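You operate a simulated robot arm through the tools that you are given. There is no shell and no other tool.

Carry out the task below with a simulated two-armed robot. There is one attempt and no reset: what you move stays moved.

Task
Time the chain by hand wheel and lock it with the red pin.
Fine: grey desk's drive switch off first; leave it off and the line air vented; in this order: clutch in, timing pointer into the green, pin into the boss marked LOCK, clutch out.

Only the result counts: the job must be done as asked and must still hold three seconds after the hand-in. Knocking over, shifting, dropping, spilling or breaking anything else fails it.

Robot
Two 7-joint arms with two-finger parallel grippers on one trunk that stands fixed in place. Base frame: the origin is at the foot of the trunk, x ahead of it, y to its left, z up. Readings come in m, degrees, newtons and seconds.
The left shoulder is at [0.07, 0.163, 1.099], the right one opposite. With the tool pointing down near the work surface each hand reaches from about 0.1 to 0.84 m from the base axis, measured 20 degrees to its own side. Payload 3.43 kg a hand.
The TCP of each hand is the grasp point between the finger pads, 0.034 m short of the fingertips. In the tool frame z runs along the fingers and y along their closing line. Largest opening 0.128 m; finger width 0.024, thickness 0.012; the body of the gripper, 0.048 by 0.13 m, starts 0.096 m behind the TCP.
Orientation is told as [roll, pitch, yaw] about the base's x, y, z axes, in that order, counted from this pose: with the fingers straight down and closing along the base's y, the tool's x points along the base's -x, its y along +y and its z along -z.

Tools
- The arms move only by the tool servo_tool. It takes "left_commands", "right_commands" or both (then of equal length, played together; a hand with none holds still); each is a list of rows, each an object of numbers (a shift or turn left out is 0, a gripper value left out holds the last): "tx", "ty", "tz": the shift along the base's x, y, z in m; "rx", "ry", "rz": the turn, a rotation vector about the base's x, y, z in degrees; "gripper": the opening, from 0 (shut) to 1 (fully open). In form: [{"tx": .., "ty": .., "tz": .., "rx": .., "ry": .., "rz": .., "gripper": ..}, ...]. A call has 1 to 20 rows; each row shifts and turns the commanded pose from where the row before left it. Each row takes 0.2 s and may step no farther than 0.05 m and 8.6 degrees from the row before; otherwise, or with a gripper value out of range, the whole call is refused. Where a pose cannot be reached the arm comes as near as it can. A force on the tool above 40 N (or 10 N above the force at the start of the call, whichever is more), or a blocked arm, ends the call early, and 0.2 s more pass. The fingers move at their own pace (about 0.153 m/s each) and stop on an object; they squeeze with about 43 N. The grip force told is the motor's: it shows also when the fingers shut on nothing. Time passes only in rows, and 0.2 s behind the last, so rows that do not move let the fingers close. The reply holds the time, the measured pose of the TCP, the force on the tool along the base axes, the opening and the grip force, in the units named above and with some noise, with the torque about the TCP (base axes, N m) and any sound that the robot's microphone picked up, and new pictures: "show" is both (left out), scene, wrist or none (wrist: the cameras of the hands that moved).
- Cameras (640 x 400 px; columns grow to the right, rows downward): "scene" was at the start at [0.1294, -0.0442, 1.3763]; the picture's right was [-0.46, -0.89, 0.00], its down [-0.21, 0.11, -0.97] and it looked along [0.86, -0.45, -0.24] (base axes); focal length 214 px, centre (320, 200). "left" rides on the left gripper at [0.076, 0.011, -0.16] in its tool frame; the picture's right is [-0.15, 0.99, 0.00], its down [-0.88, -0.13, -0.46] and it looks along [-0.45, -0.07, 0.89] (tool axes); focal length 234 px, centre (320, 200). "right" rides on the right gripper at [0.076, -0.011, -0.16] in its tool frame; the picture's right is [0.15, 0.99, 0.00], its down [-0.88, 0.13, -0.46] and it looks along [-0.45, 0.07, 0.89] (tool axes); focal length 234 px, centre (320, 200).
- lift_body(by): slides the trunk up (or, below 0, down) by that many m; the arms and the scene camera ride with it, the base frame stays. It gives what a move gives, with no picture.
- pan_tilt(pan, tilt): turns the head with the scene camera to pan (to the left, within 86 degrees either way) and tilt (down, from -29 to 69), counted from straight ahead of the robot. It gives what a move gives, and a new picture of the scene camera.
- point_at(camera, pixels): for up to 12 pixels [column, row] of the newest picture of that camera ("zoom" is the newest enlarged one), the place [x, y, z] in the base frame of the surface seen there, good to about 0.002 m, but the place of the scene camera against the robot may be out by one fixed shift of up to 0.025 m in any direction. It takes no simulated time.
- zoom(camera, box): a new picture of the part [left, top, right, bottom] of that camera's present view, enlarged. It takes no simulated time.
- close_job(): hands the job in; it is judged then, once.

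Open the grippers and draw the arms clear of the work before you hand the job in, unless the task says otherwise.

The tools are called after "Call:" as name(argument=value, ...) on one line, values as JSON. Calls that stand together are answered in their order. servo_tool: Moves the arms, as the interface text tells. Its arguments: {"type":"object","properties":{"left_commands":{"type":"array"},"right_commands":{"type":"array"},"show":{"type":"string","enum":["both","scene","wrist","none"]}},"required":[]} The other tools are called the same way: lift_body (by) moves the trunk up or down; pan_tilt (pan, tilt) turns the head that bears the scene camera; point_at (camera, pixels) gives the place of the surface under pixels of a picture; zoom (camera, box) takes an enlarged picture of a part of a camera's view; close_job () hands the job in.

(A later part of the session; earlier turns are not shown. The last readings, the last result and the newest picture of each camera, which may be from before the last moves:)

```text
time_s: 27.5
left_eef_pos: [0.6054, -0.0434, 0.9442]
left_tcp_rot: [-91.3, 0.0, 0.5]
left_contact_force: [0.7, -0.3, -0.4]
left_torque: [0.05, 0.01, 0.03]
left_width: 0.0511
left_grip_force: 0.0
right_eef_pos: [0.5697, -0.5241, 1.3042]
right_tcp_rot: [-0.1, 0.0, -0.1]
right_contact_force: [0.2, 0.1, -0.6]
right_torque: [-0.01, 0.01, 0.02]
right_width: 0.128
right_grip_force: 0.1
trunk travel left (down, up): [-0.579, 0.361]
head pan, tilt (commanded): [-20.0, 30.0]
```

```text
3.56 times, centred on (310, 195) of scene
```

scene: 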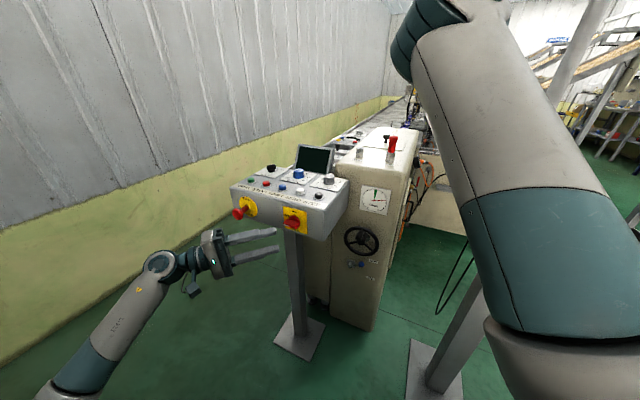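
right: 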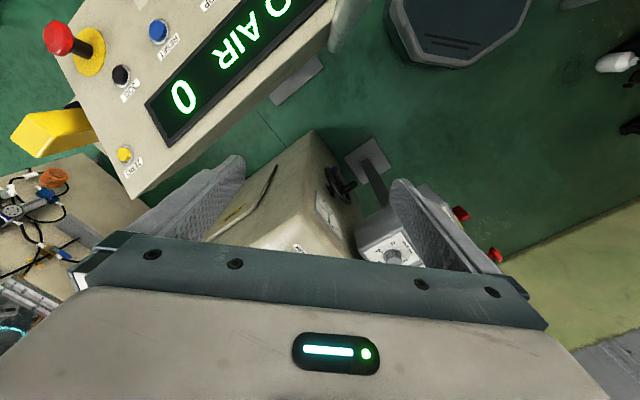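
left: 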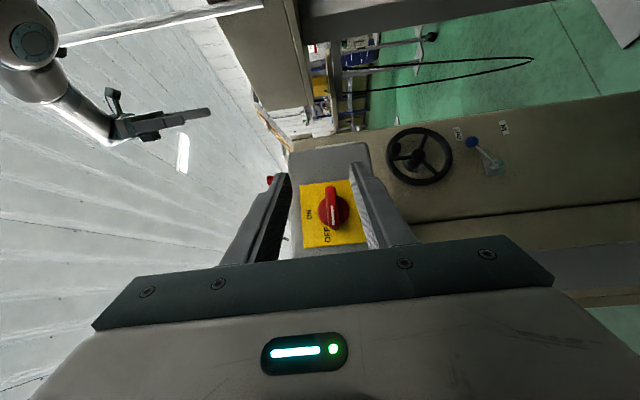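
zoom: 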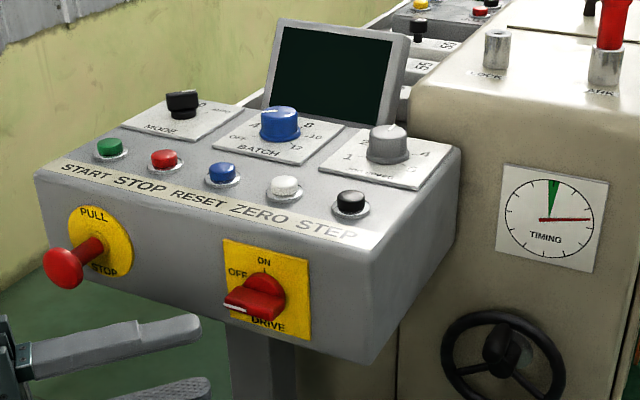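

The switch now points at OFF. Next the clutch lever: I measure it, the wheel and labels in the left wrist camera.

Call:
zoom(camera="left", box=[380, 110, 524, 200])

```text
4.44 times, centred on (452, 155) of left
```

zoom: 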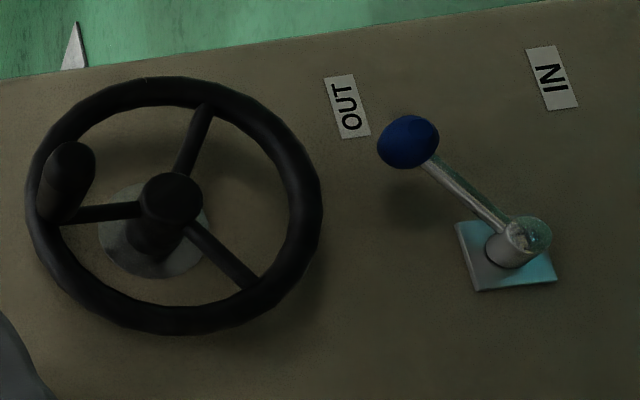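

I point at pivot, knob, labels, wheel hub, rim and crank handle in this zoom.

Call:
point_at(camera="zoom", pixels=[[525, 235], [505, 250], [408, 142], [430, 160], [470, 195], [347, 106], [552, 78], [172, 195], [68, 175], [40, 185], [312, 200], [165, 330]])

Call:
point_at(camera="zoom", pixels=[[160, 82], [60, 150], [75, 205], [200, 140], [130, 210], [120, 240], [390, 135], [425, 140], [540, 270], [480, 280], [600, 300], [300, 350]])

```text
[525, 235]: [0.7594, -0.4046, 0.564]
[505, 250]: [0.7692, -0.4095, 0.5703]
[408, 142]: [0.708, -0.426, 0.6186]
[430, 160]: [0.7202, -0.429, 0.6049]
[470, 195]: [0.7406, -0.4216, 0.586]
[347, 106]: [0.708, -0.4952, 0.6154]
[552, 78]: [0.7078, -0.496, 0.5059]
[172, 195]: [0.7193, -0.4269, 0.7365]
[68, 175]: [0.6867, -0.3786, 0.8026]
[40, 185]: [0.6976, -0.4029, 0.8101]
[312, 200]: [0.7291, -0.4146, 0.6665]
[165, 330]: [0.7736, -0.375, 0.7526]
```

```text
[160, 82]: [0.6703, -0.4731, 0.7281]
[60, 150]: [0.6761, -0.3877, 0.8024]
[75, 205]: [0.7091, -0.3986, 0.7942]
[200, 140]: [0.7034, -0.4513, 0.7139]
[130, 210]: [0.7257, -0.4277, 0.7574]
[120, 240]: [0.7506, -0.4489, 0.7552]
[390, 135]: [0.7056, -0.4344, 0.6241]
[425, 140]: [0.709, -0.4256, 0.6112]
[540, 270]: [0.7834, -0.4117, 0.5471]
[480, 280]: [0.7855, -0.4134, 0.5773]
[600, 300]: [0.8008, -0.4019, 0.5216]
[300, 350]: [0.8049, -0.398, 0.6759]
```

Pivot is about u=-0.2535, z=0.561 and the blue knob centre about (u=-0.194, n=-0.813, z=0.612), lever ~40° up at OUT; IN mirrors it below. I yaw the left tool +45° (fingers toward the panel, closing vertical) and bring it in front of the lever at z=0.70.

Call:
servo_tool(left_commands=[{"tx": -0.0126, "ty": -0.0234, "tz": -0.0305, "rz": 5.6}, {"tx": -0.0126, "ty": -0.0234, "tz": -0.0305, "rz": 5.6}, {"tx": -0.0126, "ty": -0.0234, "tz": -0.0305, "rz": 5.6}, {"tx": -0.0126, "ty": -0.0234, "tz": -0.0305, "rz": 5.6}, {"tx": -0.0126, "ty": -0.0234, "tz": -0.0305, "rz": 5.6}, {"tx": -0.0126, "ty": -0.0234, "tz": -0.0305, "rz": 5.6}, {"tx": -0.0126, "ty": -0.0234, "tz": -0.0305, "rz": 5.6}, {"tx": -0.0126, "ty": -0.0234, "tz": -0.0305, "rz": 5.3}], show="both")

```text
time_s: 29.3
left_eef_pos: [0.5026, -0.2335, 0.6975]
left_tcp_rot: [-91.2, -0.2, 45.3]
left_contact_force: [0.4, -0.5, 0.8]
left_torque: [0.03, 0.02, -0.03]
left_width: 0.0513
left_grip_force: 0.1
right_eef_pos: [0.5698, -0.5268, 1.3029]
right_tcp_rot: [0.1, 0.0, 0.0]
right_contact_force: [-0.6, 0.4, -0.3]
right_torque: [0.04, -0.02, 0.01]
right_width: 0.128
right_grip_force: 0.1
trunk travel left (down, up): [-0.579, 0.361]
head pan, tilt (commanded): [-20.0, 30.0]
```

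scene: 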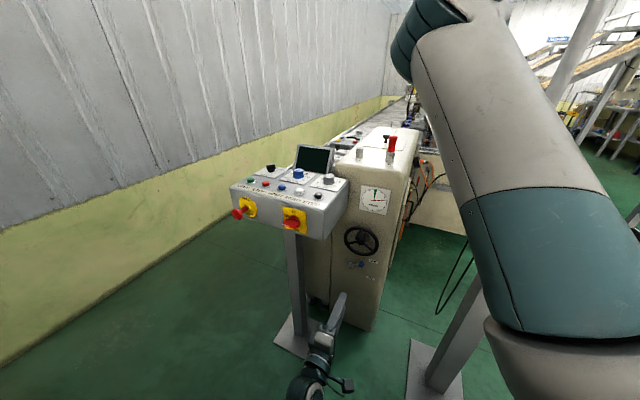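
left: 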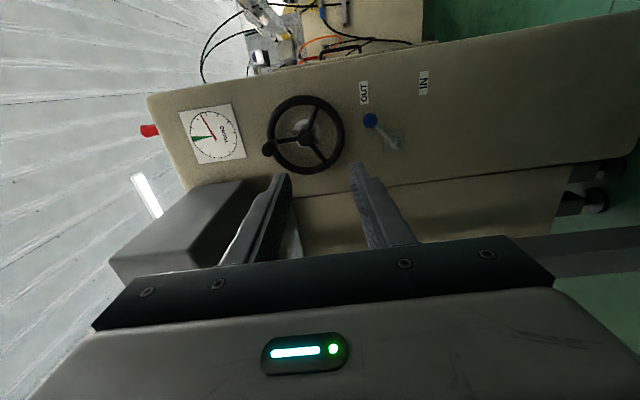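

The pose is reached and the camera sees dial, wheel and lever squarely. I zoom to measure the knob and pivot again from here.

Call:
zoom(camera="left", box=[330, 70, 450, 160])

Call:
point_at(camera="left", pixels=[[370, 121], [370, 115], [366, 121], [374, 124], [370, 126], [380, 132], [386, 139], [391, 143], [393, 140], [397, 146], [363, 93], [424, 83]])

```text
4.44 times, centred on (390, 115) of left
```

zoom: 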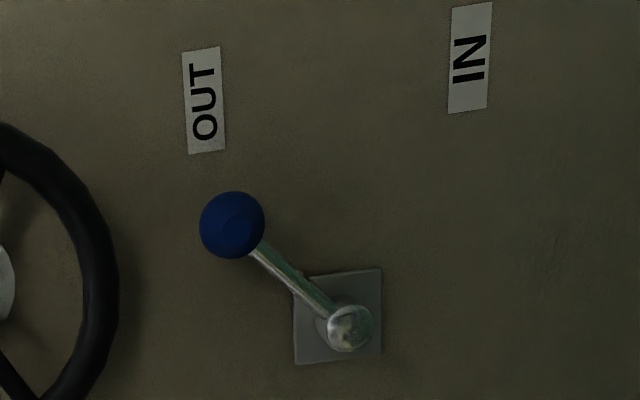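

```text
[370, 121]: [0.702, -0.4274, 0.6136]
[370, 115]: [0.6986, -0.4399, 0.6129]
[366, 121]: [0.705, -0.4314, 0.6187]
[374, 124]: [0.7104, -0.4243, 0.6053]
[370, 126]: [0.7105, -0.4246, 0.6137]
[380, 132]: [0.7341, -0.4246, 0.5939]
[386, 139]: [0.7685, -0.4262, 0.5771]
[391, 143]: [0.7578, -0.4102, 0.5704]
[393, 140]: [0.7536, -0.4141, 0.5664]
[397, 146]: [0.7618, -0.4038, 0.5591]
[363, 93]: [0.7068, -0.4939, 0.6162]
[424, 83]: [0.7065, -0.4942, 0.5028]
```

Knob centre ≈ (0.714,-0.4355,0.611), radius ~14.6 mm. I lower to z=0.611 and advance to just before the knob.

Call:
servo_tool(left_commands=[{"tz": -0.0289}, {"tz": -0.0288}, {"tz": -0.0288}, {"tx": 0.0365, "ty": -0.0341}, {"tx": 0.0365, "ty": -0.0341}, {"tx": 0.0365, "ty": -0.0341}, {"tx": 0.0363, "ty": -0.034}], show="both")

```text
time_s: 30.9
left_eef_pos: [0.684, -0.2475, 0.5589]
left_tcp_rot: [-87.0, -5.1, 49.6]
left_contact_force: [-0.4, 0.3, -0.2]
left_torque: [-0.02, -0.01, -0.03]
left_width: 0.0512
left_grip_force: 0.1
left hand out of reach, approached as far as the arm can: row 7
right_eef_pos: [0.5718, -0.5243, 1.3024]
right_tcp_rot: [0.0, 0.1, 0.0]
right_contact_force: [0.2, -0.4, -0.1]
right_torque: [0.01, -0.04, 0.03]
right_width: 0.1281
right_grip_force: 0.1
trunk travel left (down, up): [-0.579, 0.361]
head pan, tilt (commanded): [-20.0, 30.0]
stopped in row 7 (left hand): the arm was blocked; the commanded pose is now the measured one
```

scene: 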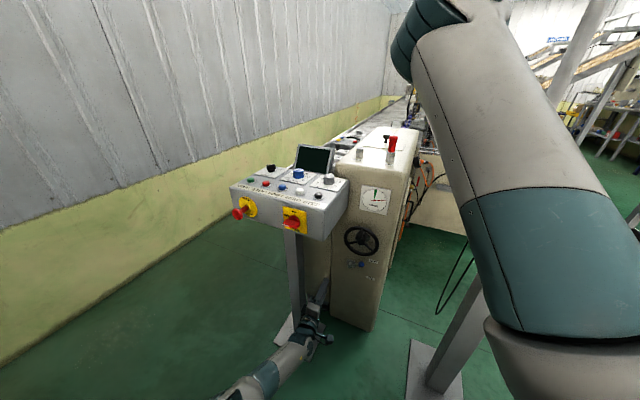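
left: 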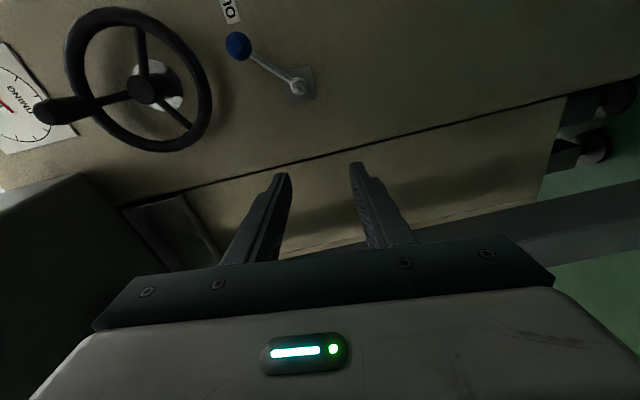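

The arm deviated and reported being blocked at (0.684,-0.248,0.559), with no tool force. I look down at the left arm to see what it touches before moving anything.

Call:
pan_tilt(pan=-5, tilt=60)

```text
time_s: 31.9
left_eef_pos: [0.6827, -0.2469, 0.5582]
left_tcp_rot: [-87.0, -5.0, 49.6]
left_contact_force: [-0.8, 0.4, -0.2]
left_torque: [-0.02, 0.0, 0.02]
left_width: 0.0514
left_grip_force: 0.1
right_eef_pos: [0.5708, -0.5251, 1.3029]
right_tcp_rot: [0.0, 0.0, 0.0]
right_contact_force: [-0.2, 0.0, 0.7]
right_torque: [-0.01, 0.01, -0.03]
right_width: 0.128
right_grip_force: 0.0
trunk travel left (down, up): [-0.579, 0.361]
head pan, tilt (commanded): [-5.0, 60.0]
```

scene: 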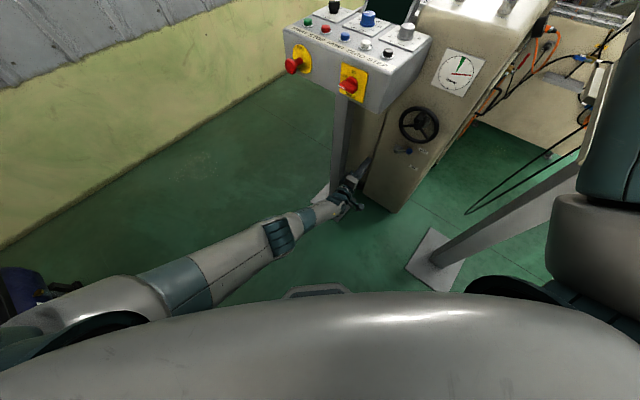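

The left arm is stretched straight: it is at maximum reach, touching nothing. I'll measure elbow and wrist positions, and the desk post, to plan a lower trunk height.

Call:
point_at(camera="scene", pixels=[[275, 240], [285, 232], [345, 195], [330, 205], [150, 290], [350, 185], [337, 150], [337, 190], [310, 215], [360, 170], [400, 85], [380, 60]])

Call:
zoom(camera="scene", box=[250, 120, 410, 260])

```text
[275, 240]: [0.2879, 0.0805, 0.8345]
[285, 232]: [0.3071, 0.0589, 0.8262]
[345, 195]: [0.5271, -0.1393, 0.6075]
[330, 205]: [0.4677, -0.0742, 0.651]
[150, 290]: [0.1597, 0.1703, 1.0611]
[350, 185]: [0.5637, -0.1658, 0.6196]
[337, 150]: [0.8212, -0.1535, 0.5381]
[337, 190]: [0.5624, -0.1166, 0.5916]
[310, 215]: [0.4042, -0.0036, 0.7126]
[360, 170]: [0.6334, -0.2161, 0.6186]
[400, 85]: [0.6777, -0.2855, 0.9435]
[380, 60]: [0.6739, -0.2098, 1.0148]
```

```text
2.86 times, centred on (330, 190) of scene
```

zoom: 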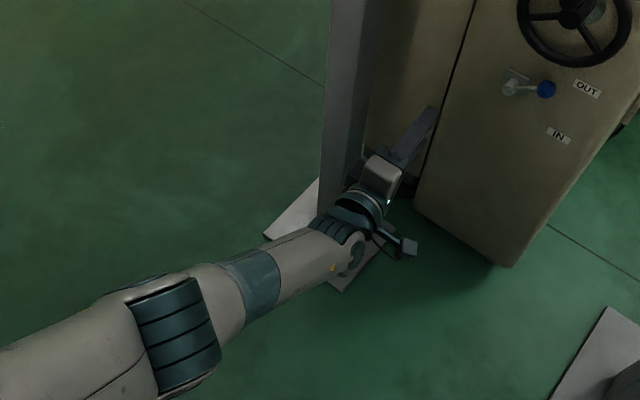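

The arm is simply fully extended (left arm can't reach the lever at this trunk height). The right arm reaches lever, wheel and pin alike, so I'll retract the left hand to a parking spot on the left.

Call:
servo_tool(left_commands=[{"tx": -0.02, "ty": 0.02}, {"tx": -0.025, "ty": 0.025}, {"tx": -0.025, "ty": 0.025}, {"tx": -0.025, "ty": 0.025, "tz": 0.01}, {"tx": -0.02, "ty": 0.03, "tz": 0.03}, {"tx": -0.02, "ty": 0.03, "tz": 0.03}, {"tx": -0.02, "ty": 0.03, "tz": 0.03}, {"tx": -0.02, "ty": 0.03, "tz": 0.03}, {"tx": -0.02, "ty": 0.03, "tz": 0.03}, {"tx": -0.02, "ty": 0.03, "tz": 0.03}, {"tx": -0.02, "ty": 0.03, "tz": 0.03}], show="scene")

```text
time_s: 34.3
left_eef_pos: [0.4448, 0.0571, 0.7807]
left_tcp_rot: [-87.0, -4.8, 49.6]
left_contact_force: [0.0, 0.6, 0.1]
left_torque: [0.01, -0.01, -0.02]
left_width: 0.0514
left_grip_force: 0.2
right_eef_pos: [0.5693, -0.5242, 1.3044]
right_tcp_rot: [0.0, 0.0, 0.0]
right_contact_force: [-0.2, 0.1, 0.4]
right_torque: [-0.07, -0.04, 0.0]
right_width: 0.1282
right_grip_force: 0.0
trunk travel left (down, up): [-0.579, 0.361]
head pan, tilt (commanded): [-5.0, 60.0]
```

scene: 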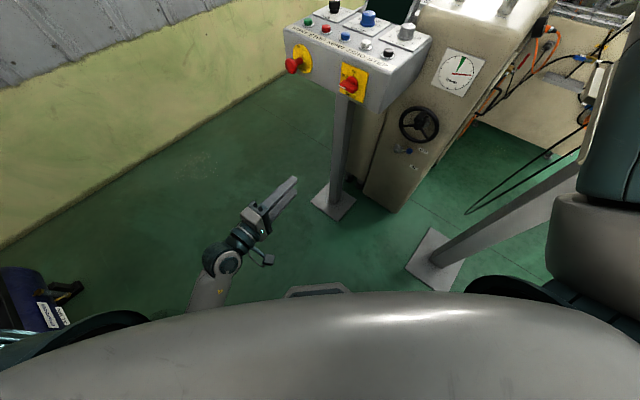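

Left hand is parked clear. Now I swing the right hand toward the machine front: geodesic turn to fingers along -n with vertical closing (camera on the right), moving to about (0.50,-0.25,1.05), while shifting the left hand a bit further left.

Call:
servo_tool(right_commands=[{"tx": -0.0058, "ty": 0.0228, "tz": -0.0212, "rx": -7.074, "ry": -2.93, "rz": 2.93}, {"tx": -0.0058, "ty": 0.0228, "tz": -0.0212, "rx": -7.074, "ry": -2.93, "rz": 2.93}, {"tx": -0.0058, "ty": 0.0228, "tz": -0.0212, "rx": -7.074, "ry": -2.93, "rz": 2.93}, {"tx": -0.0058, "ty": 0.0228, "tz": -0.0212, "rx": -7.074, "ry": -2.93, "rz": 2.93}, {"tx": -0.0058, "ty": 0.0228, "tz": -0.0212, "rx": -7.074, "ry": -2.93, "rz": 2.93}, {"tx": -0.0058, "ty": 0.0228, "tz": -0.0212, "rx": -7.074, "ry": -2.93, "rz": 2.93}], left_commands=[{"tx": -0.004, "ty": 0.015}, {"tx": -0.004, "ty": 0.015}, {"tx": -0.004, "ty": 0.015}, {"tx": -0.004, "ty": 0.015}, {"tx": -0.004, "ty": 0.015}, {"tx": -0.004, "ty": 0.015}], show="both")

```text
time_s: 35.7
left_eef_pos: [0.4216, 0.1475, 0.7786]
left_tcp_rot: [-87.1, -4.9, 49.7]
left_contact_force: [-0.4, 0.8, -1.2]
left_torque: [0.0, -0.01, -0.02]
left_width: 0.0512
left_grip_force: 0.0
right_eef_pos: [0.536, -0.3853, 1.1751]
right_tcp_rot: [-45.1, -9.4, 22.8]
right_contact_force: [0.0, -0.4, 0.4]
right_torque: [-0.06, 0.0, -0.03]
right_width: 0.128
right_grip_force: 0.0
trunk travel left (down, up): [-0.579, 0.361]
head pan, tilt (commanded): [-5.0, 60.0]
```

scene: 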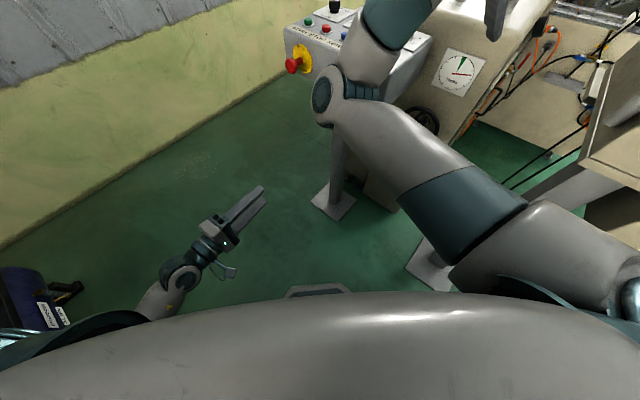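
right: 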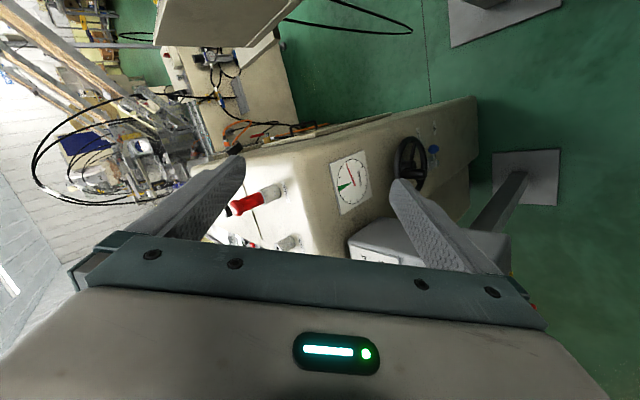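
left: 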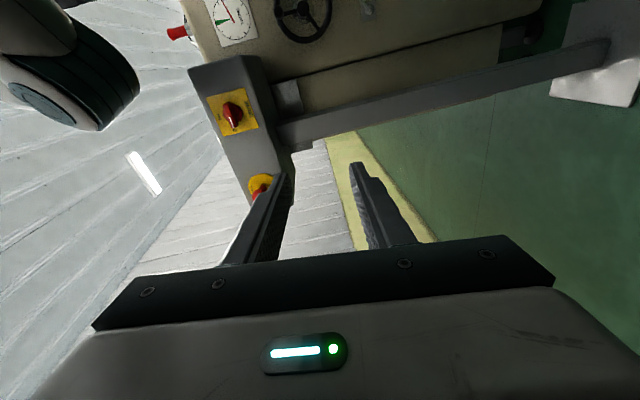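

The turn is halfway; the right elbow appears at (330,95) left of the hand. I measure its place relative to the grey desk before continuing.

Call:
point_at(camera="scene", pixels=[[325, 95], [345, 85], [370, 110], [390, 60], [420, 15], [440, 150], [470, 200], [500, 10]])

```text
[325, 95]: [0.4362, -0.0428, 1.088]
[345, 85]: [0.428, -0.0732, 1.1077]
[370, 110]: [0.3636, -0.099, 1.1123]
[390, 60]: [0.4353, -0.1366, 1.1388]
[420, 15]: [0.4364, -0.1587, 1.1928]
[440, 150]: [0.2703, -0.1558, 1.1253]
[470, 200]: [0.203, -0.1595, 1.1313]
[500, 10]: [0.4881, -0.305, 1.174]
```

The elbow swung left (0.43,-0.06,1.06), which would crowd the left arm, so I change plan: keep the closing line horizontal (elbow up) and tilt 25° below horizontal. I turn along the direct rotation toward that, moving slightly forward and down.

Call:
servo_tool(right_commands=[{"tx": 0.0041, "ty": 0.0027, "tz": -0.02, "rx": 2.924, "ry": -6.564, "rz": -3.563}, {"tx": 0.0041, "ty": 0.0027, "tz": -0.02, "rx": 2.924, "ry": -6.564, "rz": -3.563}, {"tx": 0.0041, "ty": 0.0027, "tz": -0.02, "rx": 2.924, "ry": -6.564, "rz": -3.563}, {"tx": 0.0041, "ty": 0.0027, "tz": -0.02, "rx": 2.924, "ry": -6.564, "rz": -3.563}, {"tx": 0.0041, "ty": 0.0027, "tz": -0.02, "rx": 2.924, "ry": -6.564, "rz": -3.563}], show="both")

```text
time_s: 36.9
left_eef_pos: [0.4224, 0.1463, 0.7796]
left_tcp_rot: [-86.9, -5.0, 49.7]
left_contact_force: [1.1, -0.5, 0.1]
left_torque: [-0.01, -0.02, 0.01]
left_width: 0.0512
left_grip_force: 0.1
right_eef_pos: [0.5564, -0.3773, 1.079]
right_tcp_rot: [-36.3, -44.7, -0.3]
right_contact_force: [0.0, 0.5, 1.2]
right_torque: [0.03, 0.0, -0.01]
right_width: 0.1282
right_grip_force: 0.0
trunk travel left (down, up): [-0.579, 0.361]
head pan, tilt (commanded): [-5.0, 60.0]
```

scene: 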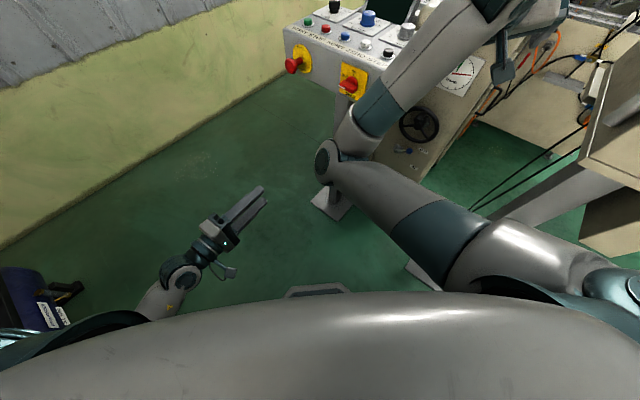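
right: 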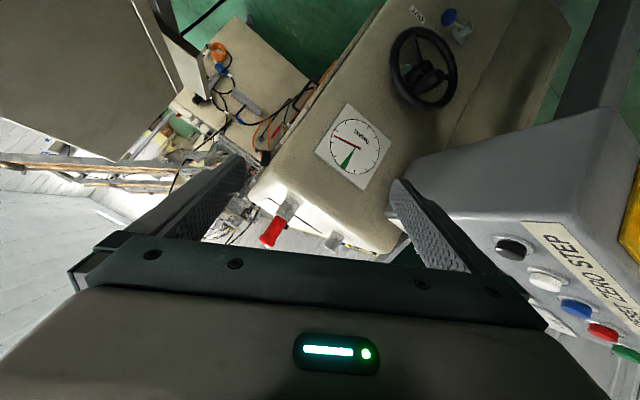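

The elbow now hangs low-left, freeing the view, which suits a near-level tool. I finish the turn, closing the fingers (for pushing the knob) and keeping clear of the grey desk's right edge.

Call:
servo_tool(right_commands=[{"tz": -0.02, "rx": 2.924, "ry": -6.564, "rz": -3.563, "gripper": 0.0}, {"tz": -0.02, "rx": 2.924, "ry": -6.564, "rz": -3.563}, {"tz": -0.02, "rx": 2.924, "ry": -6.564, "rz": -3.563}, {"tz": -0.02, "rx": 2.924, "ry": -6.564, "rz": -3.563}, {"tz": -0.02}], show="both")

```text
time_s: 38.3
left_eef_pos: [0.4214, 0.1448, 0.7786]
left_tcp_rot: [-87.0, -4.8, 49.8]
left_contact_force: [0.3, 0.3, -0.3]
left_torque: [-0.01, -0.01, 0.01]
left_width: 0.0513
left_grip_force: 0.0
right_eef_pos: [0.5474, -0.4218, 1.0091]
right_tcp_rot: [-6.7, -70.4, -43.2]
right_contact_force: [0.2, 0.2, 0.2]
right_torque: [0.0, 0.02, 0.01]
right_width: 0.0001
right_grip_force: 32.9
trunk travel left (down, up): [-0.579, 0.361]
head pan, tilt (commanded): [-5.0, 60.0]
stopped in row 5 (right hand): the arm was blocked; the commanded pose is now the measured one
```

scene: 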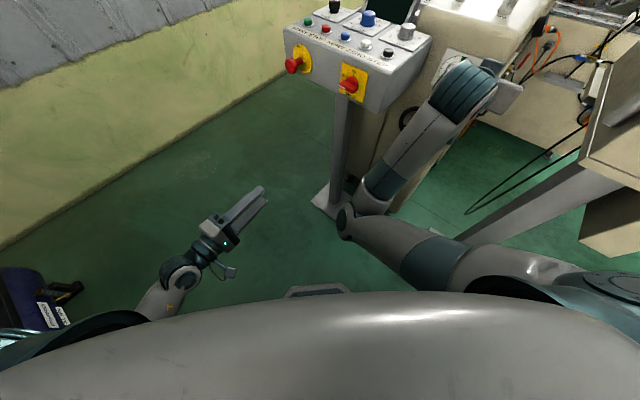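
right: 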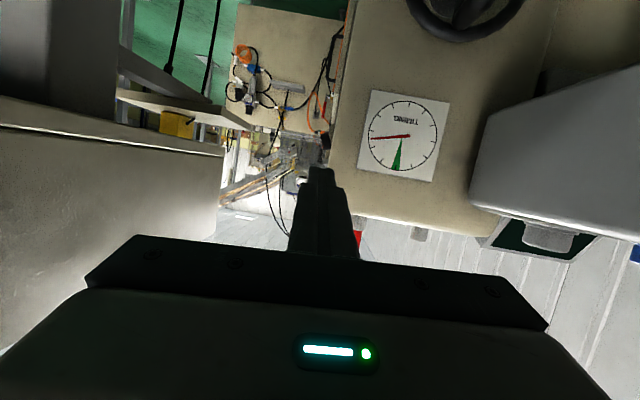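

It stopped as "blocked" with no tool force; the forearm now points steeply up from a low elbow. I measure where elbow, forearm and wrist are relative to posts.

Call:
point_at(camera="scene", pixels=[[345, 222], [375, 200], [410, 140], [460, 90], [490, 85], [440, 250], [520, 290], [620, 310], [600, 275], [330, 200], [500, 200], [430, 260]])

Call:
zoom(camera="scene", box=[320, 40, 640, 320])

```text
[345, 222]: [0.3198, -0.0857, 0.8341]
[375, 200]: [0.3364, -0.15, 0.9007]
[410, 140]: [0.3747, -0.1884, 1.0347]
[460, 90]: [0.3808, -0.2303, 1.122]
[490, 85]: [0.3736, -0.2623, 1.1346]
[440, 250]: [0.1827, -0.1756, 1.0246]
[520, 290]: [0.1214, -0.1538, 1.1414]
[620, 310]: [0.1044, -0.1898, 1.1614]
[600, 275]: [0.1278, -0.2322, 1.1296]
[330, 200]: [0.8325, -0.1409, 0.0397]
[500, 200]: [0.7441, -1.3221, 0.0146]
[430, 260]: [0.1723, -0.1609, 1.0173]
```

```text
1.43 times, centred on (480, 180) of scene
```

zoom: 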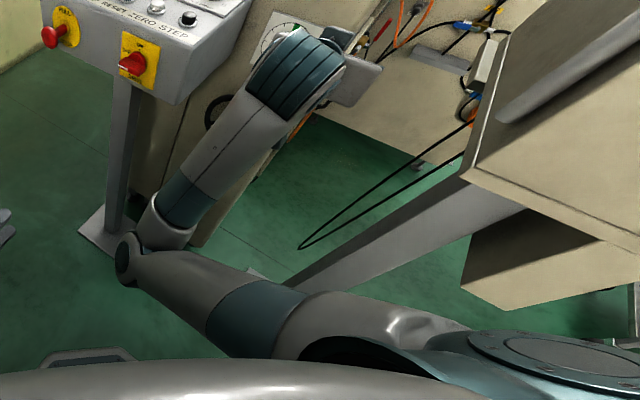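

Elbow (0.33,-0.10,0.80), wrist (0.40,-0.24,1.08): nothing is touched, the wrist bend is just near its limit. Lowering the hand levels the forearm, so I go down in steps.

Call:
servo_tool(right_commands=[{"tz": -0.03}, {"tz": -0.03}, {"tz": -0.03}, {"tz": -0.03}, {"tz": -0.03}], show="scene")

```text
time_s: 39.0
left_eef_pos: [0.4215, 0.1459, 0.7791]
left_tcp_rot: [-87.0, -5.0, 49.6]
left_contact_force: [0.1, 0.4, 0.2]
left_torque: [0.04, -0.03, 0.03]
left_width: 0.0512
left_grip_force: 0.2
right_eef_pos: [0.5356, -0.4737, 0.9903]
right_tcp_rot: [-22.2, -76.7, -32.7]
right_contact_force: [0.0, -0.3, 0.2]
right_torque: [-0.02, 0.0, -0.02]
right_width: 0.0001
right_grip_force: 33.2
right hand out of reach, approached as far as the arm can: row 3
trunk travel left (down, up): [-0.579, 0.361]
head pan, tilt (commanded): [-5.0, 60.0]
stopped in row 3 (right hand): the arm was blocked; the commanded pose is now the measured one
```

scene: 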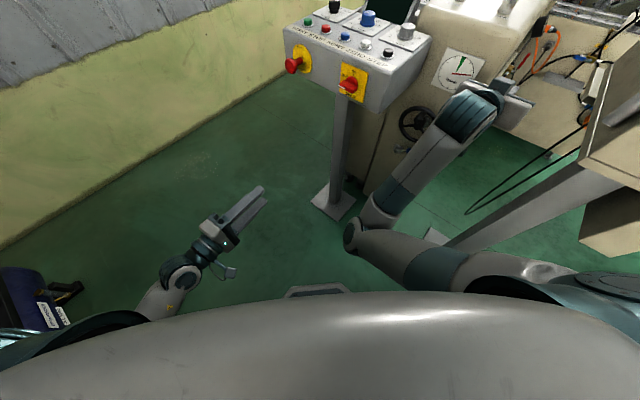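

The arm is again near its limits and drifting right, so I back out along the way I came: rotate back toward the earlier elbow-left pose at (0.536,-0.385,1.175).

Call:
servo_tool(right_commands=[{"ty": 0.0089, "tz": 0.0185, "rx": -1.179, "ry": 6.84, "rz": 3.193}, {"ty": 0.0089, "tz": 0.0185, "rx": -1.179, "ry": 6.84, "rz": 3.193}, {"ty": 0.0089, "tz": 0.0185, "rx": -1.179, "ry": 6.84, "rz": 3.193}, {"ty": 0.0089, "tz": 0.0185, "rx": -1.179, "ry": 6.84, "rz": 3.193}, {"ty": 0.0089, "tz": 0.0185, "rx": -1.179, "ry": 6.84, "rz": 3.193}, {"ty": 0.0089, "tz": 0.0185, "rx": -1.179, "ry": 6.84, "rz": 3.193}, {"ty": 0.0089, "tz": 0.0185, "rx": -1.179, "ry": 6.84, "rz": 3.193}, {"ty": 0.0089, "tz": 0.0185, "rx": -1.179, "ry": 6.84, "rz": 3.193}, {"ty": 0.0089, "tz": 0.0185, "rx": -1.179, "ry": 6.84, "rz": 3.193}, {"ty": 0.0089, "tz": 0.0185, "rx": -1.179, "ry": 6.84, "rz": 3.193}], show="scene")

```text
time_s: 41.2
left_eef_pos: [0.4212, 0.1462, 0.7781]
left_tcp_rot: [-87.1, -4.9, 49.6]
left_contact_force: [0.1, -0.7, 0.2]
left_torque: [0.01, -0.03, 0.01]
left_width: 0.0513
left_grip_force: 0.0
right_eef_pos: [0.5343, -0.3852, 1.1744]
right_tcp_rot: [-44.9, -9.3, 22.4]
right_contact_force: [-0.7, 0.5, 0.3]
right_torque: [0.0, 0.05, 0.0]
right_width: 0.0
right_grip_force: 33.3
trunk travel left (down, up): [-0.579, 0.361]
head pan, tilt (commanded): [-5.0, 60.0]
```

scene: 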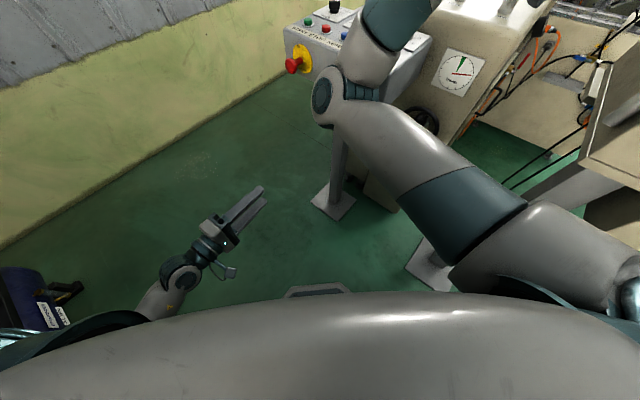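

Back at the earlier waypoint with the same posture. I continue to the tool-down pose at about (0.55,-0.42,1.32).

Call:
servo_tool(right_commands=[{"tx": 0.0026, "ty": -0.0058, "tz": 0.0242, "rx": 7.074, "ry": 2.93, "rz": -2.93}, {"tx": 0.0026, "ty": -0.0058, "tz": 0.0242, "rx": 7.074, "ry": 2.93, "rz": -2.93}, {"tx": 0.0026, "ty": -0.0058, "tz": 0.0242, "rx": 7.074, "ry": 2.93, "rz": -2.93}, {"tx": 0.0026, "ty": -0.0058, "tz": 0.0242, "rx": 7.074, "ry": 2.93, "rz": -2.93}, {"tx": 0.0026, "ty": -0.0058, "tz": 0.0242, "rx": 7.074, "ry": 2.93, "rz": -2.93}, {"tx": 0.0026, "ty": -0.0058, "tz": 0.0242, "rx": 7.074, "ry": 2.93, "rz": -2.93}], show="none")

Call:
pan_tilt(pan=-45, tilt=30)

```text
time_s: 42.6
left_eef_pos: [0.42, 0.145, 0.7798]
left_tcp_rot: [-87.1, -5.1, 49.8]
left_contact_force: [0.4, -0.8, 0.7]
left_torque: [0.03, 0.04, 0.05]
left_width: 0.0515
left_grip_force: 0.0
right_eef_pos: [0.5481, -0.4188, 1.3209]
right_tcp_rot: [0.0, 0.1, -0.1]
right_contact_force: [-1.1, -0.7, 0.4]
right_torque: [0.05, -0.02, 0.02]
right_width: 0.0001
right_grip_force: 32.9
trunk travel left (down, up): [-0.579, 0.361]
head pan, tilt (commanded): [-5.0, 60.0]
```

```text
time_s: 43.6
left_eef_pos: [0.4211, 0.1465, 0.7792]
left_tcp_rot: [-87.1, -4.9, 49.6]
left_contact_force: [0.3, 0.3, 1.4]
left_torque: [-0.06, -0.01, 0.01]
left_width: 0.0513
left_grip_force: 0.1
right_eef_pos: [0.5509, -0.4173, 1.32]
right_tcp_rot: [-0.1, 0.2, 0.0]
right_contact_force: [0.1, 0.3, -0.1]
right_torque: [-0.01, -0.02, 0.03]
right_width: 0.0001
right_grip_force: 33.4
trunk travel left (down, up): [-0.579, 0.361]
head pan, tilt (commanded): [-45.0, 30.0]
```

scene: 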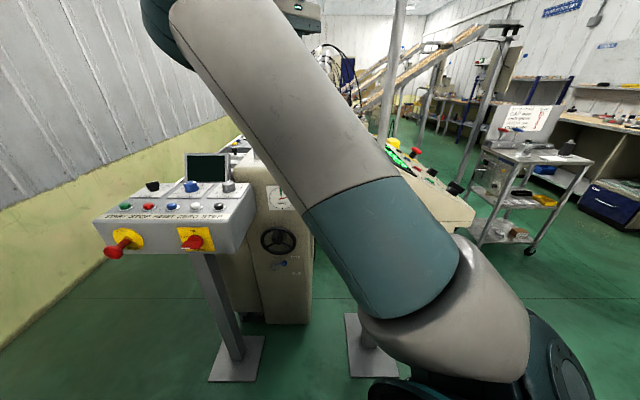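

The right arm is back in its neutral posture. The earlier block was elbow over-flex (wrist too close), so this time I'll rotate while pushing further forward (n≈-0.72) and down, starting with the first half of the turn.

Call:
servo_tool(right_commands=[{"tx": 0.002, "tz": -0.028, "rx": -7.074, "ry": -2.93, "rz": 2.93, "gripper": 0.35}, {"tx": 0.002, "tz": -0.028, "rx": -7.074, "ry": -2.93, "rz": 2.93}, {"tx": 0.002, "tz": -0.028, "rx": -7.074, "ry": -2.93, "rz": 2.93}, {"tx": 0.002, "tz": -0.028, "rx": -7.074, "ry": -2.93, "rz": 2.93}, {"tx": 0.002, "tz": -0.028, "rx": -7.074, "ry": -2.93, "rz": 2.93}, {"tx": 0.002, "tz": -0.028, "rx": -7.074, "ry": -2.93, "rz": 2.93}, {"tx": 0.0099, "ty": -0.0005, "tz": -0.036, "rx": -7.074, "ry": -2.93, "rz": 2.93}, {"tx": 0.0099, "ty": -0.0005, "tz": -0.036, "rx": -7.074, "ry": -2.93, "rz": 2.93}, {"tx": 0.0099, "ty": -0.0005, "tz": -0.036, "rx": -7.074, "ry": -2.93, "rz": 2.93}], show="both")

```text
time_s: 45.8
left_eef_pos: [0.4211, 0.1458, 0.7793]
left_tcp_rot: [-87.2, -4.8, 49.7]
left_contact_force: [-0.3, -0.1, 0.0]
left_torque: [-0.02, -0.02, -0.01]
left_width: 0.0515
left_grip_force: 0.0
right_eef_pos: [0.5844, -0.4493, 1.065]
right_tcp_rot: [-70.7, -7.5, 31.8]
right_contact_force: [-0.7, 0.1, -0.4]
right_torque: [-0.01, 0.01, 0.03]
right_width: 0.0449
right_grip_force: 0.1
trunk travel left (down, up): [-0.579, 0.361]
head pan, tilt (commanded): [-45.0, 30.0]
stopped in row 9 (right hand): the arm was blocked; the commanded pose is now the measured one
```

scene: 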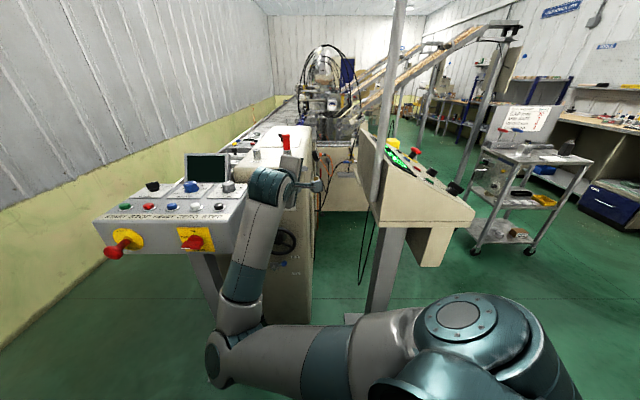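
right: 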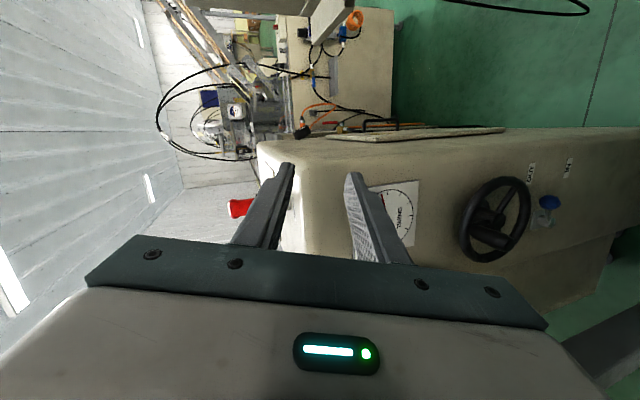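

Stopped again; the forearm stands upright from a low elbow at (225,355) to the wrist at (268,190). I check whether it is near the desk or machine.

Call:
point_at(camera="scene", pixels=[[215, 360], [245, 300], [260, 240], [268, 185], [300, 185], [315, 185], [240, 345], [330, 360], [230, 215], [250, 180]])

Call:
zoom(camera="scene", box=[190, 120, 350, 250])

```text
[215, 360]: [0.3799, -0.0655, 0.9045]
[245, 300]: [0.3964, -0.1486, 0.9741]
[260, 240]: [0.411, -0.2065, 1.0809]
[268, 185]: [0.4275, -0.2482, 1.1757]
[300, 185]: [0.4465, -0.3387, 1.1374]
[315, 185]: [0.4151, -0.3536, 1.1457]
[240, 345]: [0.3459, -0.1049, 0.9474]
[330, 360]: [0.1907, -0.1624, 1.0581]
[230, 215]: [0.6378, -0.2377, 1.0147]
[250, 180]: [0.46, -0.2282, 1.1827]
```

```text
3.08 times, centred on (270, 185) of scene
```

zoom: 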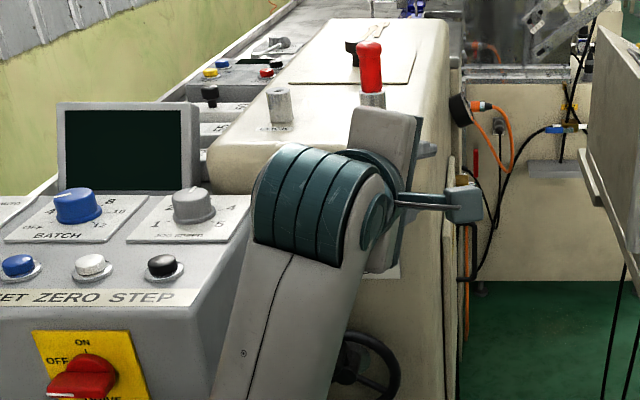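

No contact; the elbow is simply at its flex limit because the wrist came too near the shoulder. I back out again to tool-down, and next time I will descend tool-down further out (wrist farther from the shoulder) and tilt only when low.

Call:
servo_tool(right_commands=[{"tz": 0.02, "rx": 7.0, "ry": 2.9, "rz": -2.9}, {"tz": 0.02, "rx": 7.0, "ry": 2.9, "rz": -2.9}, {"tz": 0.02, "rx": 7.0, "ry": 2.9, "rz": -2.9}, {"tz": 0.02, "rx": 7.0, "ry": 2.9, "rz": -2.9}, {"tz": 0.02, "rx": 7.0, "ry": 2.9, "rz": -2.9}, {"tz": 0.02, "rx": 7.0, "ry": 2.9, "rz": -2.9}, {"tz": 0.02, "rx": 7.0, "ry": 2.9, "rz": -2.9}, {"tz": 0.02, "rx": 7.0, "ry": 2.9, "rz": -2.9}, {"tz": 0.02, "rx": 5.5, "ry": 2.3, "rz": -2.3}], show="scene")

```text
time_s: 47.8
left_eef_pos: [0.4207, 0.1461, 0.7781]
left_tcp_rot: [-87.1, -5.0, 49.6]
left_contact_force: [-0.8, 0.4, 0.0]
left_torque: [-0.01, -0.02, 0.03]
left_width: 0.0511
left_grip_force: 0.1
right_eef_pos: [0.583, -0.4464, 1.2449]
right_tcp_rot: [-5.0, 1.2, -0.8]
right_contact_force: [-0.3, 0.3, 0.1]
right_torque: [0.02, -0.05, -0.01]
right_width: 0.045
right_grip_force: 0.1
trunk travel left (down, up): [-0.579, 0.361]
head pan, tilt (commanded): [-45.0, 30.0]
```

scene: 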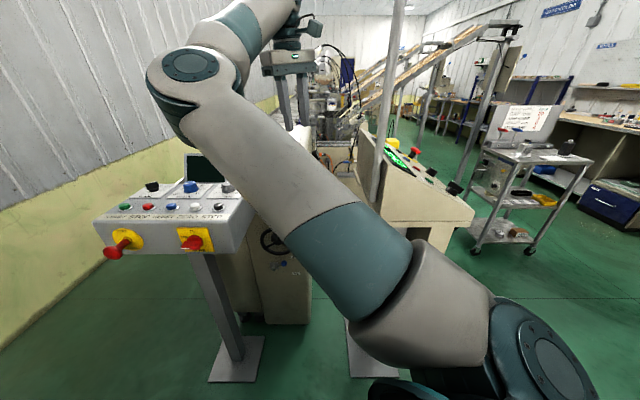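

Right hand is tool-down again at (0.583,-0.446,1.245). New plan: left arm will do lever and wheel with the trunk lowered 0.35 m (its wrist distances are then comfortable); first I tuck the right hand to (0.51,-0.40,1.35), clear of tower pole and machine.

Call:
servo_tool(right_commands=[{"tx": -0.0146, "ty": 0.0092, "tz": 0.021, "rx": 1.0, "ry": -0.2}, {"tx": -0.0146, "ty": 0.0092, "tz": 0.021, "rx": 1.0, "ry": -0.2}, {"tx": -0.0146, "ty": 0.0092, "tz": 0.021, "rx": 1.0, "ry": -0.2}, {"tx": -0.0146, "ty": 0.0092, "tz": 0.021, "rx": 1.0, "ry": -0.2}, {"tx": -0.0146, "ty": 0.0092, "tz": 0.021, "rx": 1.0, "ry": -0.2}], show="both")

```text
time_s: 49.0
left_eef_pos: [0.4205, 0.1458, 0.7793]
left_tcp_rot: [-87.1, -4.9, 49.5]
left_contact_force: [0.3, -0.5, -0.8]
left_torque: [0.02, 0.01, -0.02]
left_width: 0.0513
left_grip_force: 0.0
right_eef_pos: [0.5118, -0.4001, 1.3499]
right_tcp_rot: [-0.1, 0.3, -0.7]
right_contact_force: [0.1, 0.1, 0.2]
right_torque: [-0.03, -0.08, -0.01]
right_width: 0.0448
right_grip_force: 0.1
trunk travel left (down, up): [-0.579, 0.361]
head pan, tilt (commanded): [-45.0, 30.0]
```

scene: 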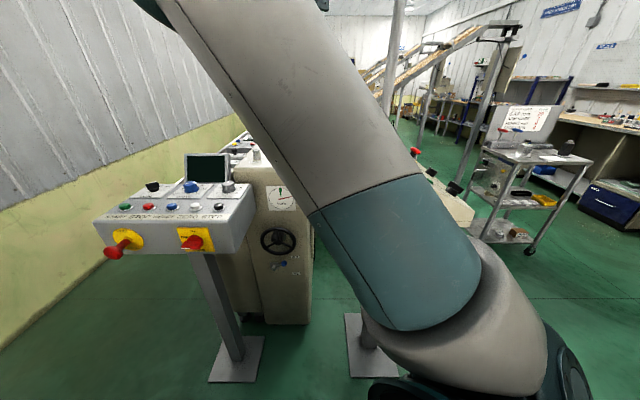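
right: 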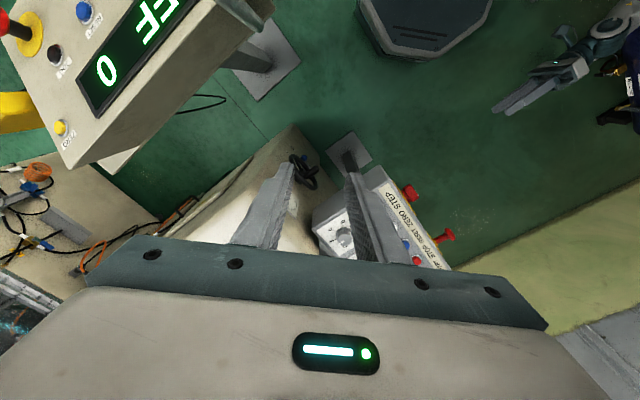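

The right hand is clear of the beige desk and tower. I lower the trunk by 0.35 m.

Call:
lift_body(by=-0.35)

Call:
pan_tilt(pan=-30, tilt=30)

```text
time_s: 52.5
left_eef_pos: [0.4219, 0.1459, 0.4299]
left_tcp_rot: [-87.1, -4.9, 49.6]
left_contact_force: [-0.3, 0.1, -1.0]
left_torque: [-0.04, 0.05, 0.0]
left_width: 0.0511
left_grip_force: 0.1
right_eef_pos: [0.513, -0.4009, 0.9998]
right_tcp_rot: [0.1, 0.3, -0.7]
right_contact_force: [0.7, 0.1, 0.1]
right_torque: [-0.02, 0.01, -0.01]
right_width: 0.045
right_grip_force: 0.1
trunk travel left (down, up): [-0.229, 0.711]
head pan, tilt (commanded): [-45.0, 30.0]
```

```text
time_s: 53.2
left_eef_pos: [0.4216, 0.1455, 0.429]
left_tcp_rot: [-87.1, -4.9, 49.6]
left_contact_force: [0.6, 0.2, -0.2]
left_torque: [0.0, 0.01, 0.0]
left_width: 0.0512
left_grip_force: 0.2
right_eef_pos: [0.5131, -0.4012, 0.9993]
right_tcp_rot: [0.0, 0.2, -0.7]
right_contact_force: [0.6, -0.8, 0.0]
right_torque: [0.02, 0.0, 0.02]
right_width: 0.0448
right_grip_force: 0.1
trunk travel left (down, up): [-0.229, 0.711]
head pan, tilt (commanded): [-30.0, 30.0]
```

scene: 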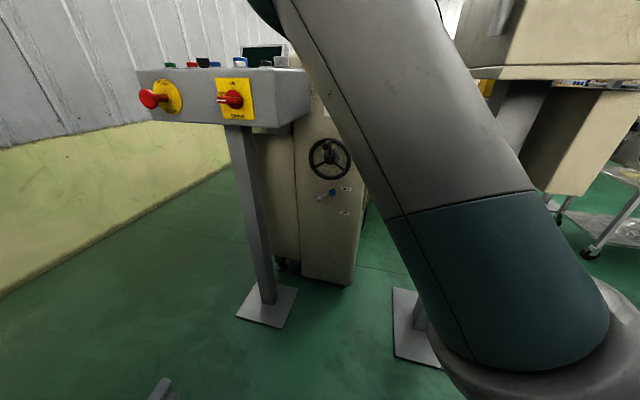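

No contact after lowering. Now I bring the left hand (squaring its orientation) to a point in front of the lever at about (0.564,-0.285,0.60).

Call:
servo_tool(left_commands=[{"tx": 0.01183, "ty": -0.0359, "tz": 0.01425, "rx": -0.288, "ry": 0.288, "rz": -0.4}, {"tx": 0.01183, "ty": -0.0359, "tz": 0.01425, "rx": -0.288, "ry": 0.288, "rz": -0.4}, {"tx": 0.01183, "ty": -0.0359, "tz": 0.01425, "rx": -0.288, "ry": 0.288, "rz": -0.4}, {"tx": 0.01183, "ty": -0.0359, "tz": 0.01425, "rx": -0.288, "ry": 0.288, "rz": -0.4}, {"tx": 0.01183, "ty": -0.0359, "tz": 0.01425, "rx": -0.288, "ry": 0.288, "rz": -0.4}, {"tx": 0.01183, "ty": -0.0359, "tz": 0.01425, "rx": -0.288, "ry": 0.288, "rz": -0.4}, {"tx": 0.01183, "ty": -0.0359, "tz": 0.01425, "rx": -0.288, "ry": 0.288, "rz": -0.4}, {"tx": 0.01183, "ty": -0.0359, "tz": 0.01425, "rx": -0.288, "ry": 0.288, "rz": -0.4}, {"tx": 0.01183, "ty": -0.0359, "tz": 0.01425, "rx": -0.288, "ry": 0.288, "rz": -0.4}, {"tx": 0.01183, "ty": -0.0359, "tz": 0.01425, "rx": -0.288, "ry": 0.288, "rz": -0.4}, {"tx": 0.01183, "ty": -0.0359, "tz": 0.01425, "rx": -0.288, "ry": 0.288, "rz": -0.4}, {"tx": 0.01183, "ty": -0.0359, "tz": 0.01425, "rx": -0.288, "ry": 0.288, "rz": -0.4}], show="both")

```text
time_s: 55.2
left_eef_pos: [0.5211, -0.1034, 0.463]
left_tcp_rot: [-77.4, -11.1, 44.9]
left_contact_force: [-0.7, -0.1, -1.0]
left_torque: [-0.03, 0.01, 0.01]
left_width: 0.0509
left_grip_force: 0.0
left hand out of reach, approached as far as the arm can: row 9
right_eef_pos: [0.5134, -0.4005, 0.9994]
right_tcp_rot: [0.0, 0.3, -0.6]
right_contact_force: [-0.5, 0.6, 0.3]
right_torque: [0.01, 0.0, 0.02]
right_width: 0.0448
right_grip_force: 0.1
trunk travel left (down, up): [-0.229, 0.711]
head pan, tilt (commanded): [-30.0, 30.0]
stopped in row 9 (left hand): the arm was blocked; the commanded pose is now the measured one
```

scene: 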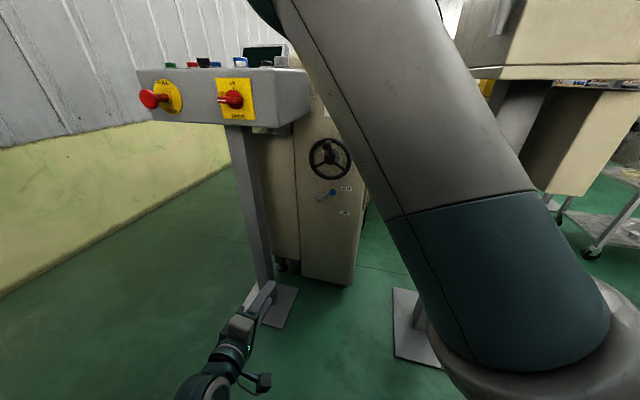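
left: 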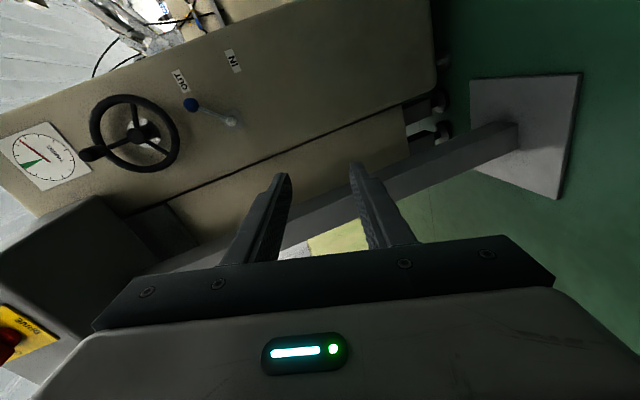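

Row 9 hit a joint limit again (too-flexed posture). I'll back up, go lower (about 0.40 m below the shoulder, which worked before), pass in front of the machine there, and only then rise.

Call:
servo_tool(left_commands=[{"tx": -0.02, "ty": 0.03, "tz": -0.03}, {"tx": -0.02, "ty": 0.03, "tz": -0.035}, {"tx": -0.01, "ty": 0.02, "tz": -0.04}, {"tx": 0.008, "ty": -0.035, "tz": -0.008, "rx": -1.5, "ry": -1.5}, {"tx": 0.008, "ty": -0.038, "rx": -1.5, "ry": -1.5}, {"tx": 0.008, "ty": -0.038, "rx": -1.5, "ry": -1.5}, {"tx": 0.008, "ty": -0.038, "rx": -1.5, "ry": -1.5}, {"tx": 0.008, "ty": -0.038}, {"tx": 0.008, "ty": -0.038}], show="both")

```text
refused: row 2 steps farther than a row can; nothing moved
```

A row was slightly too long; I resend with shorter steps.

Call:
servo_tool(left_commands=[{"tx": -0.02, "ty": 0.03, "tz": -0.03}, {"tx": -0.02, "ty": 0.03, "tz": -0.03}, {"tx": -0.01, "ty": 0.02, "tz": -0.04}, {"tx": 0.008, "ty": -0.035, "tz": -0.01, "rx": -1.5, "ry": -1.5}, {"tx": 0.008, "ty": -0.038, "rx": -1.5, "ry": -1.5}, {"tx": 0.008, "ty": -0.038, "rx": -1.5, "ry": -1.5}, {"tx": 0.008, "ty": -0.038, "rx": -1.5, "ry": -1.5}, {"tx": 0.008, "ty": -0.038}, {"tx": 0.008, "ty": -0.038}], show="both")

```text
time_s: 57.4
left_eef_pos: [0.5076, -0.2072, 0.299]
left_tcp_rot: [-81.3, -14.6, 44.9]
left_contact_force: [0.2, 0.9, 0.5]
left_torque: [0.01, 0.0, 0.02]
left_width: 0.0511
left_grip_force: 0.0
right_eef_pos: [0.5137, -0.4009, 0.9995]
right_tcp_rot: [-0.1, 0.2, -0.7]
right_contact_force: [-0.3, 0.8, 0.1]
right_torque: [0.02, 0.0, -0.01]
right_width: 0.0447
right_grip_force: 0.0
trunk travel left (down, up): [-0.229, 0.711]
head pan, tilt (commanded): [-30.0, 30.0]
stopped in row 9 (left hand): the arm was blocked; the commanded pose is now the measured one
```

scene: 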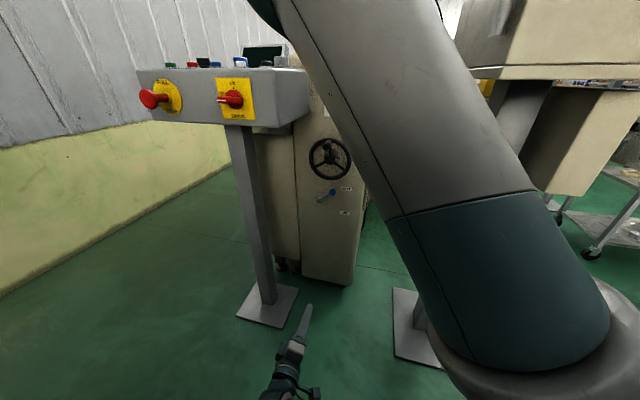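
left: 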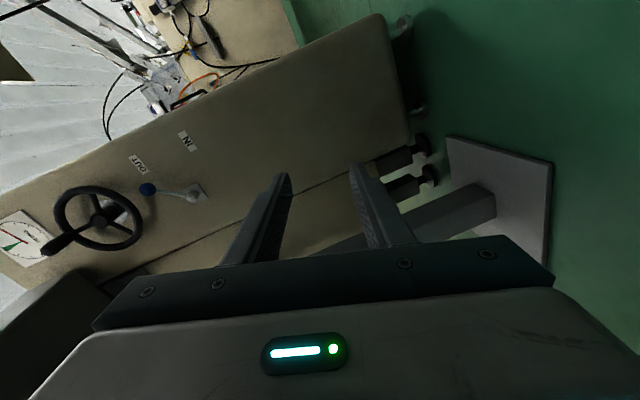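

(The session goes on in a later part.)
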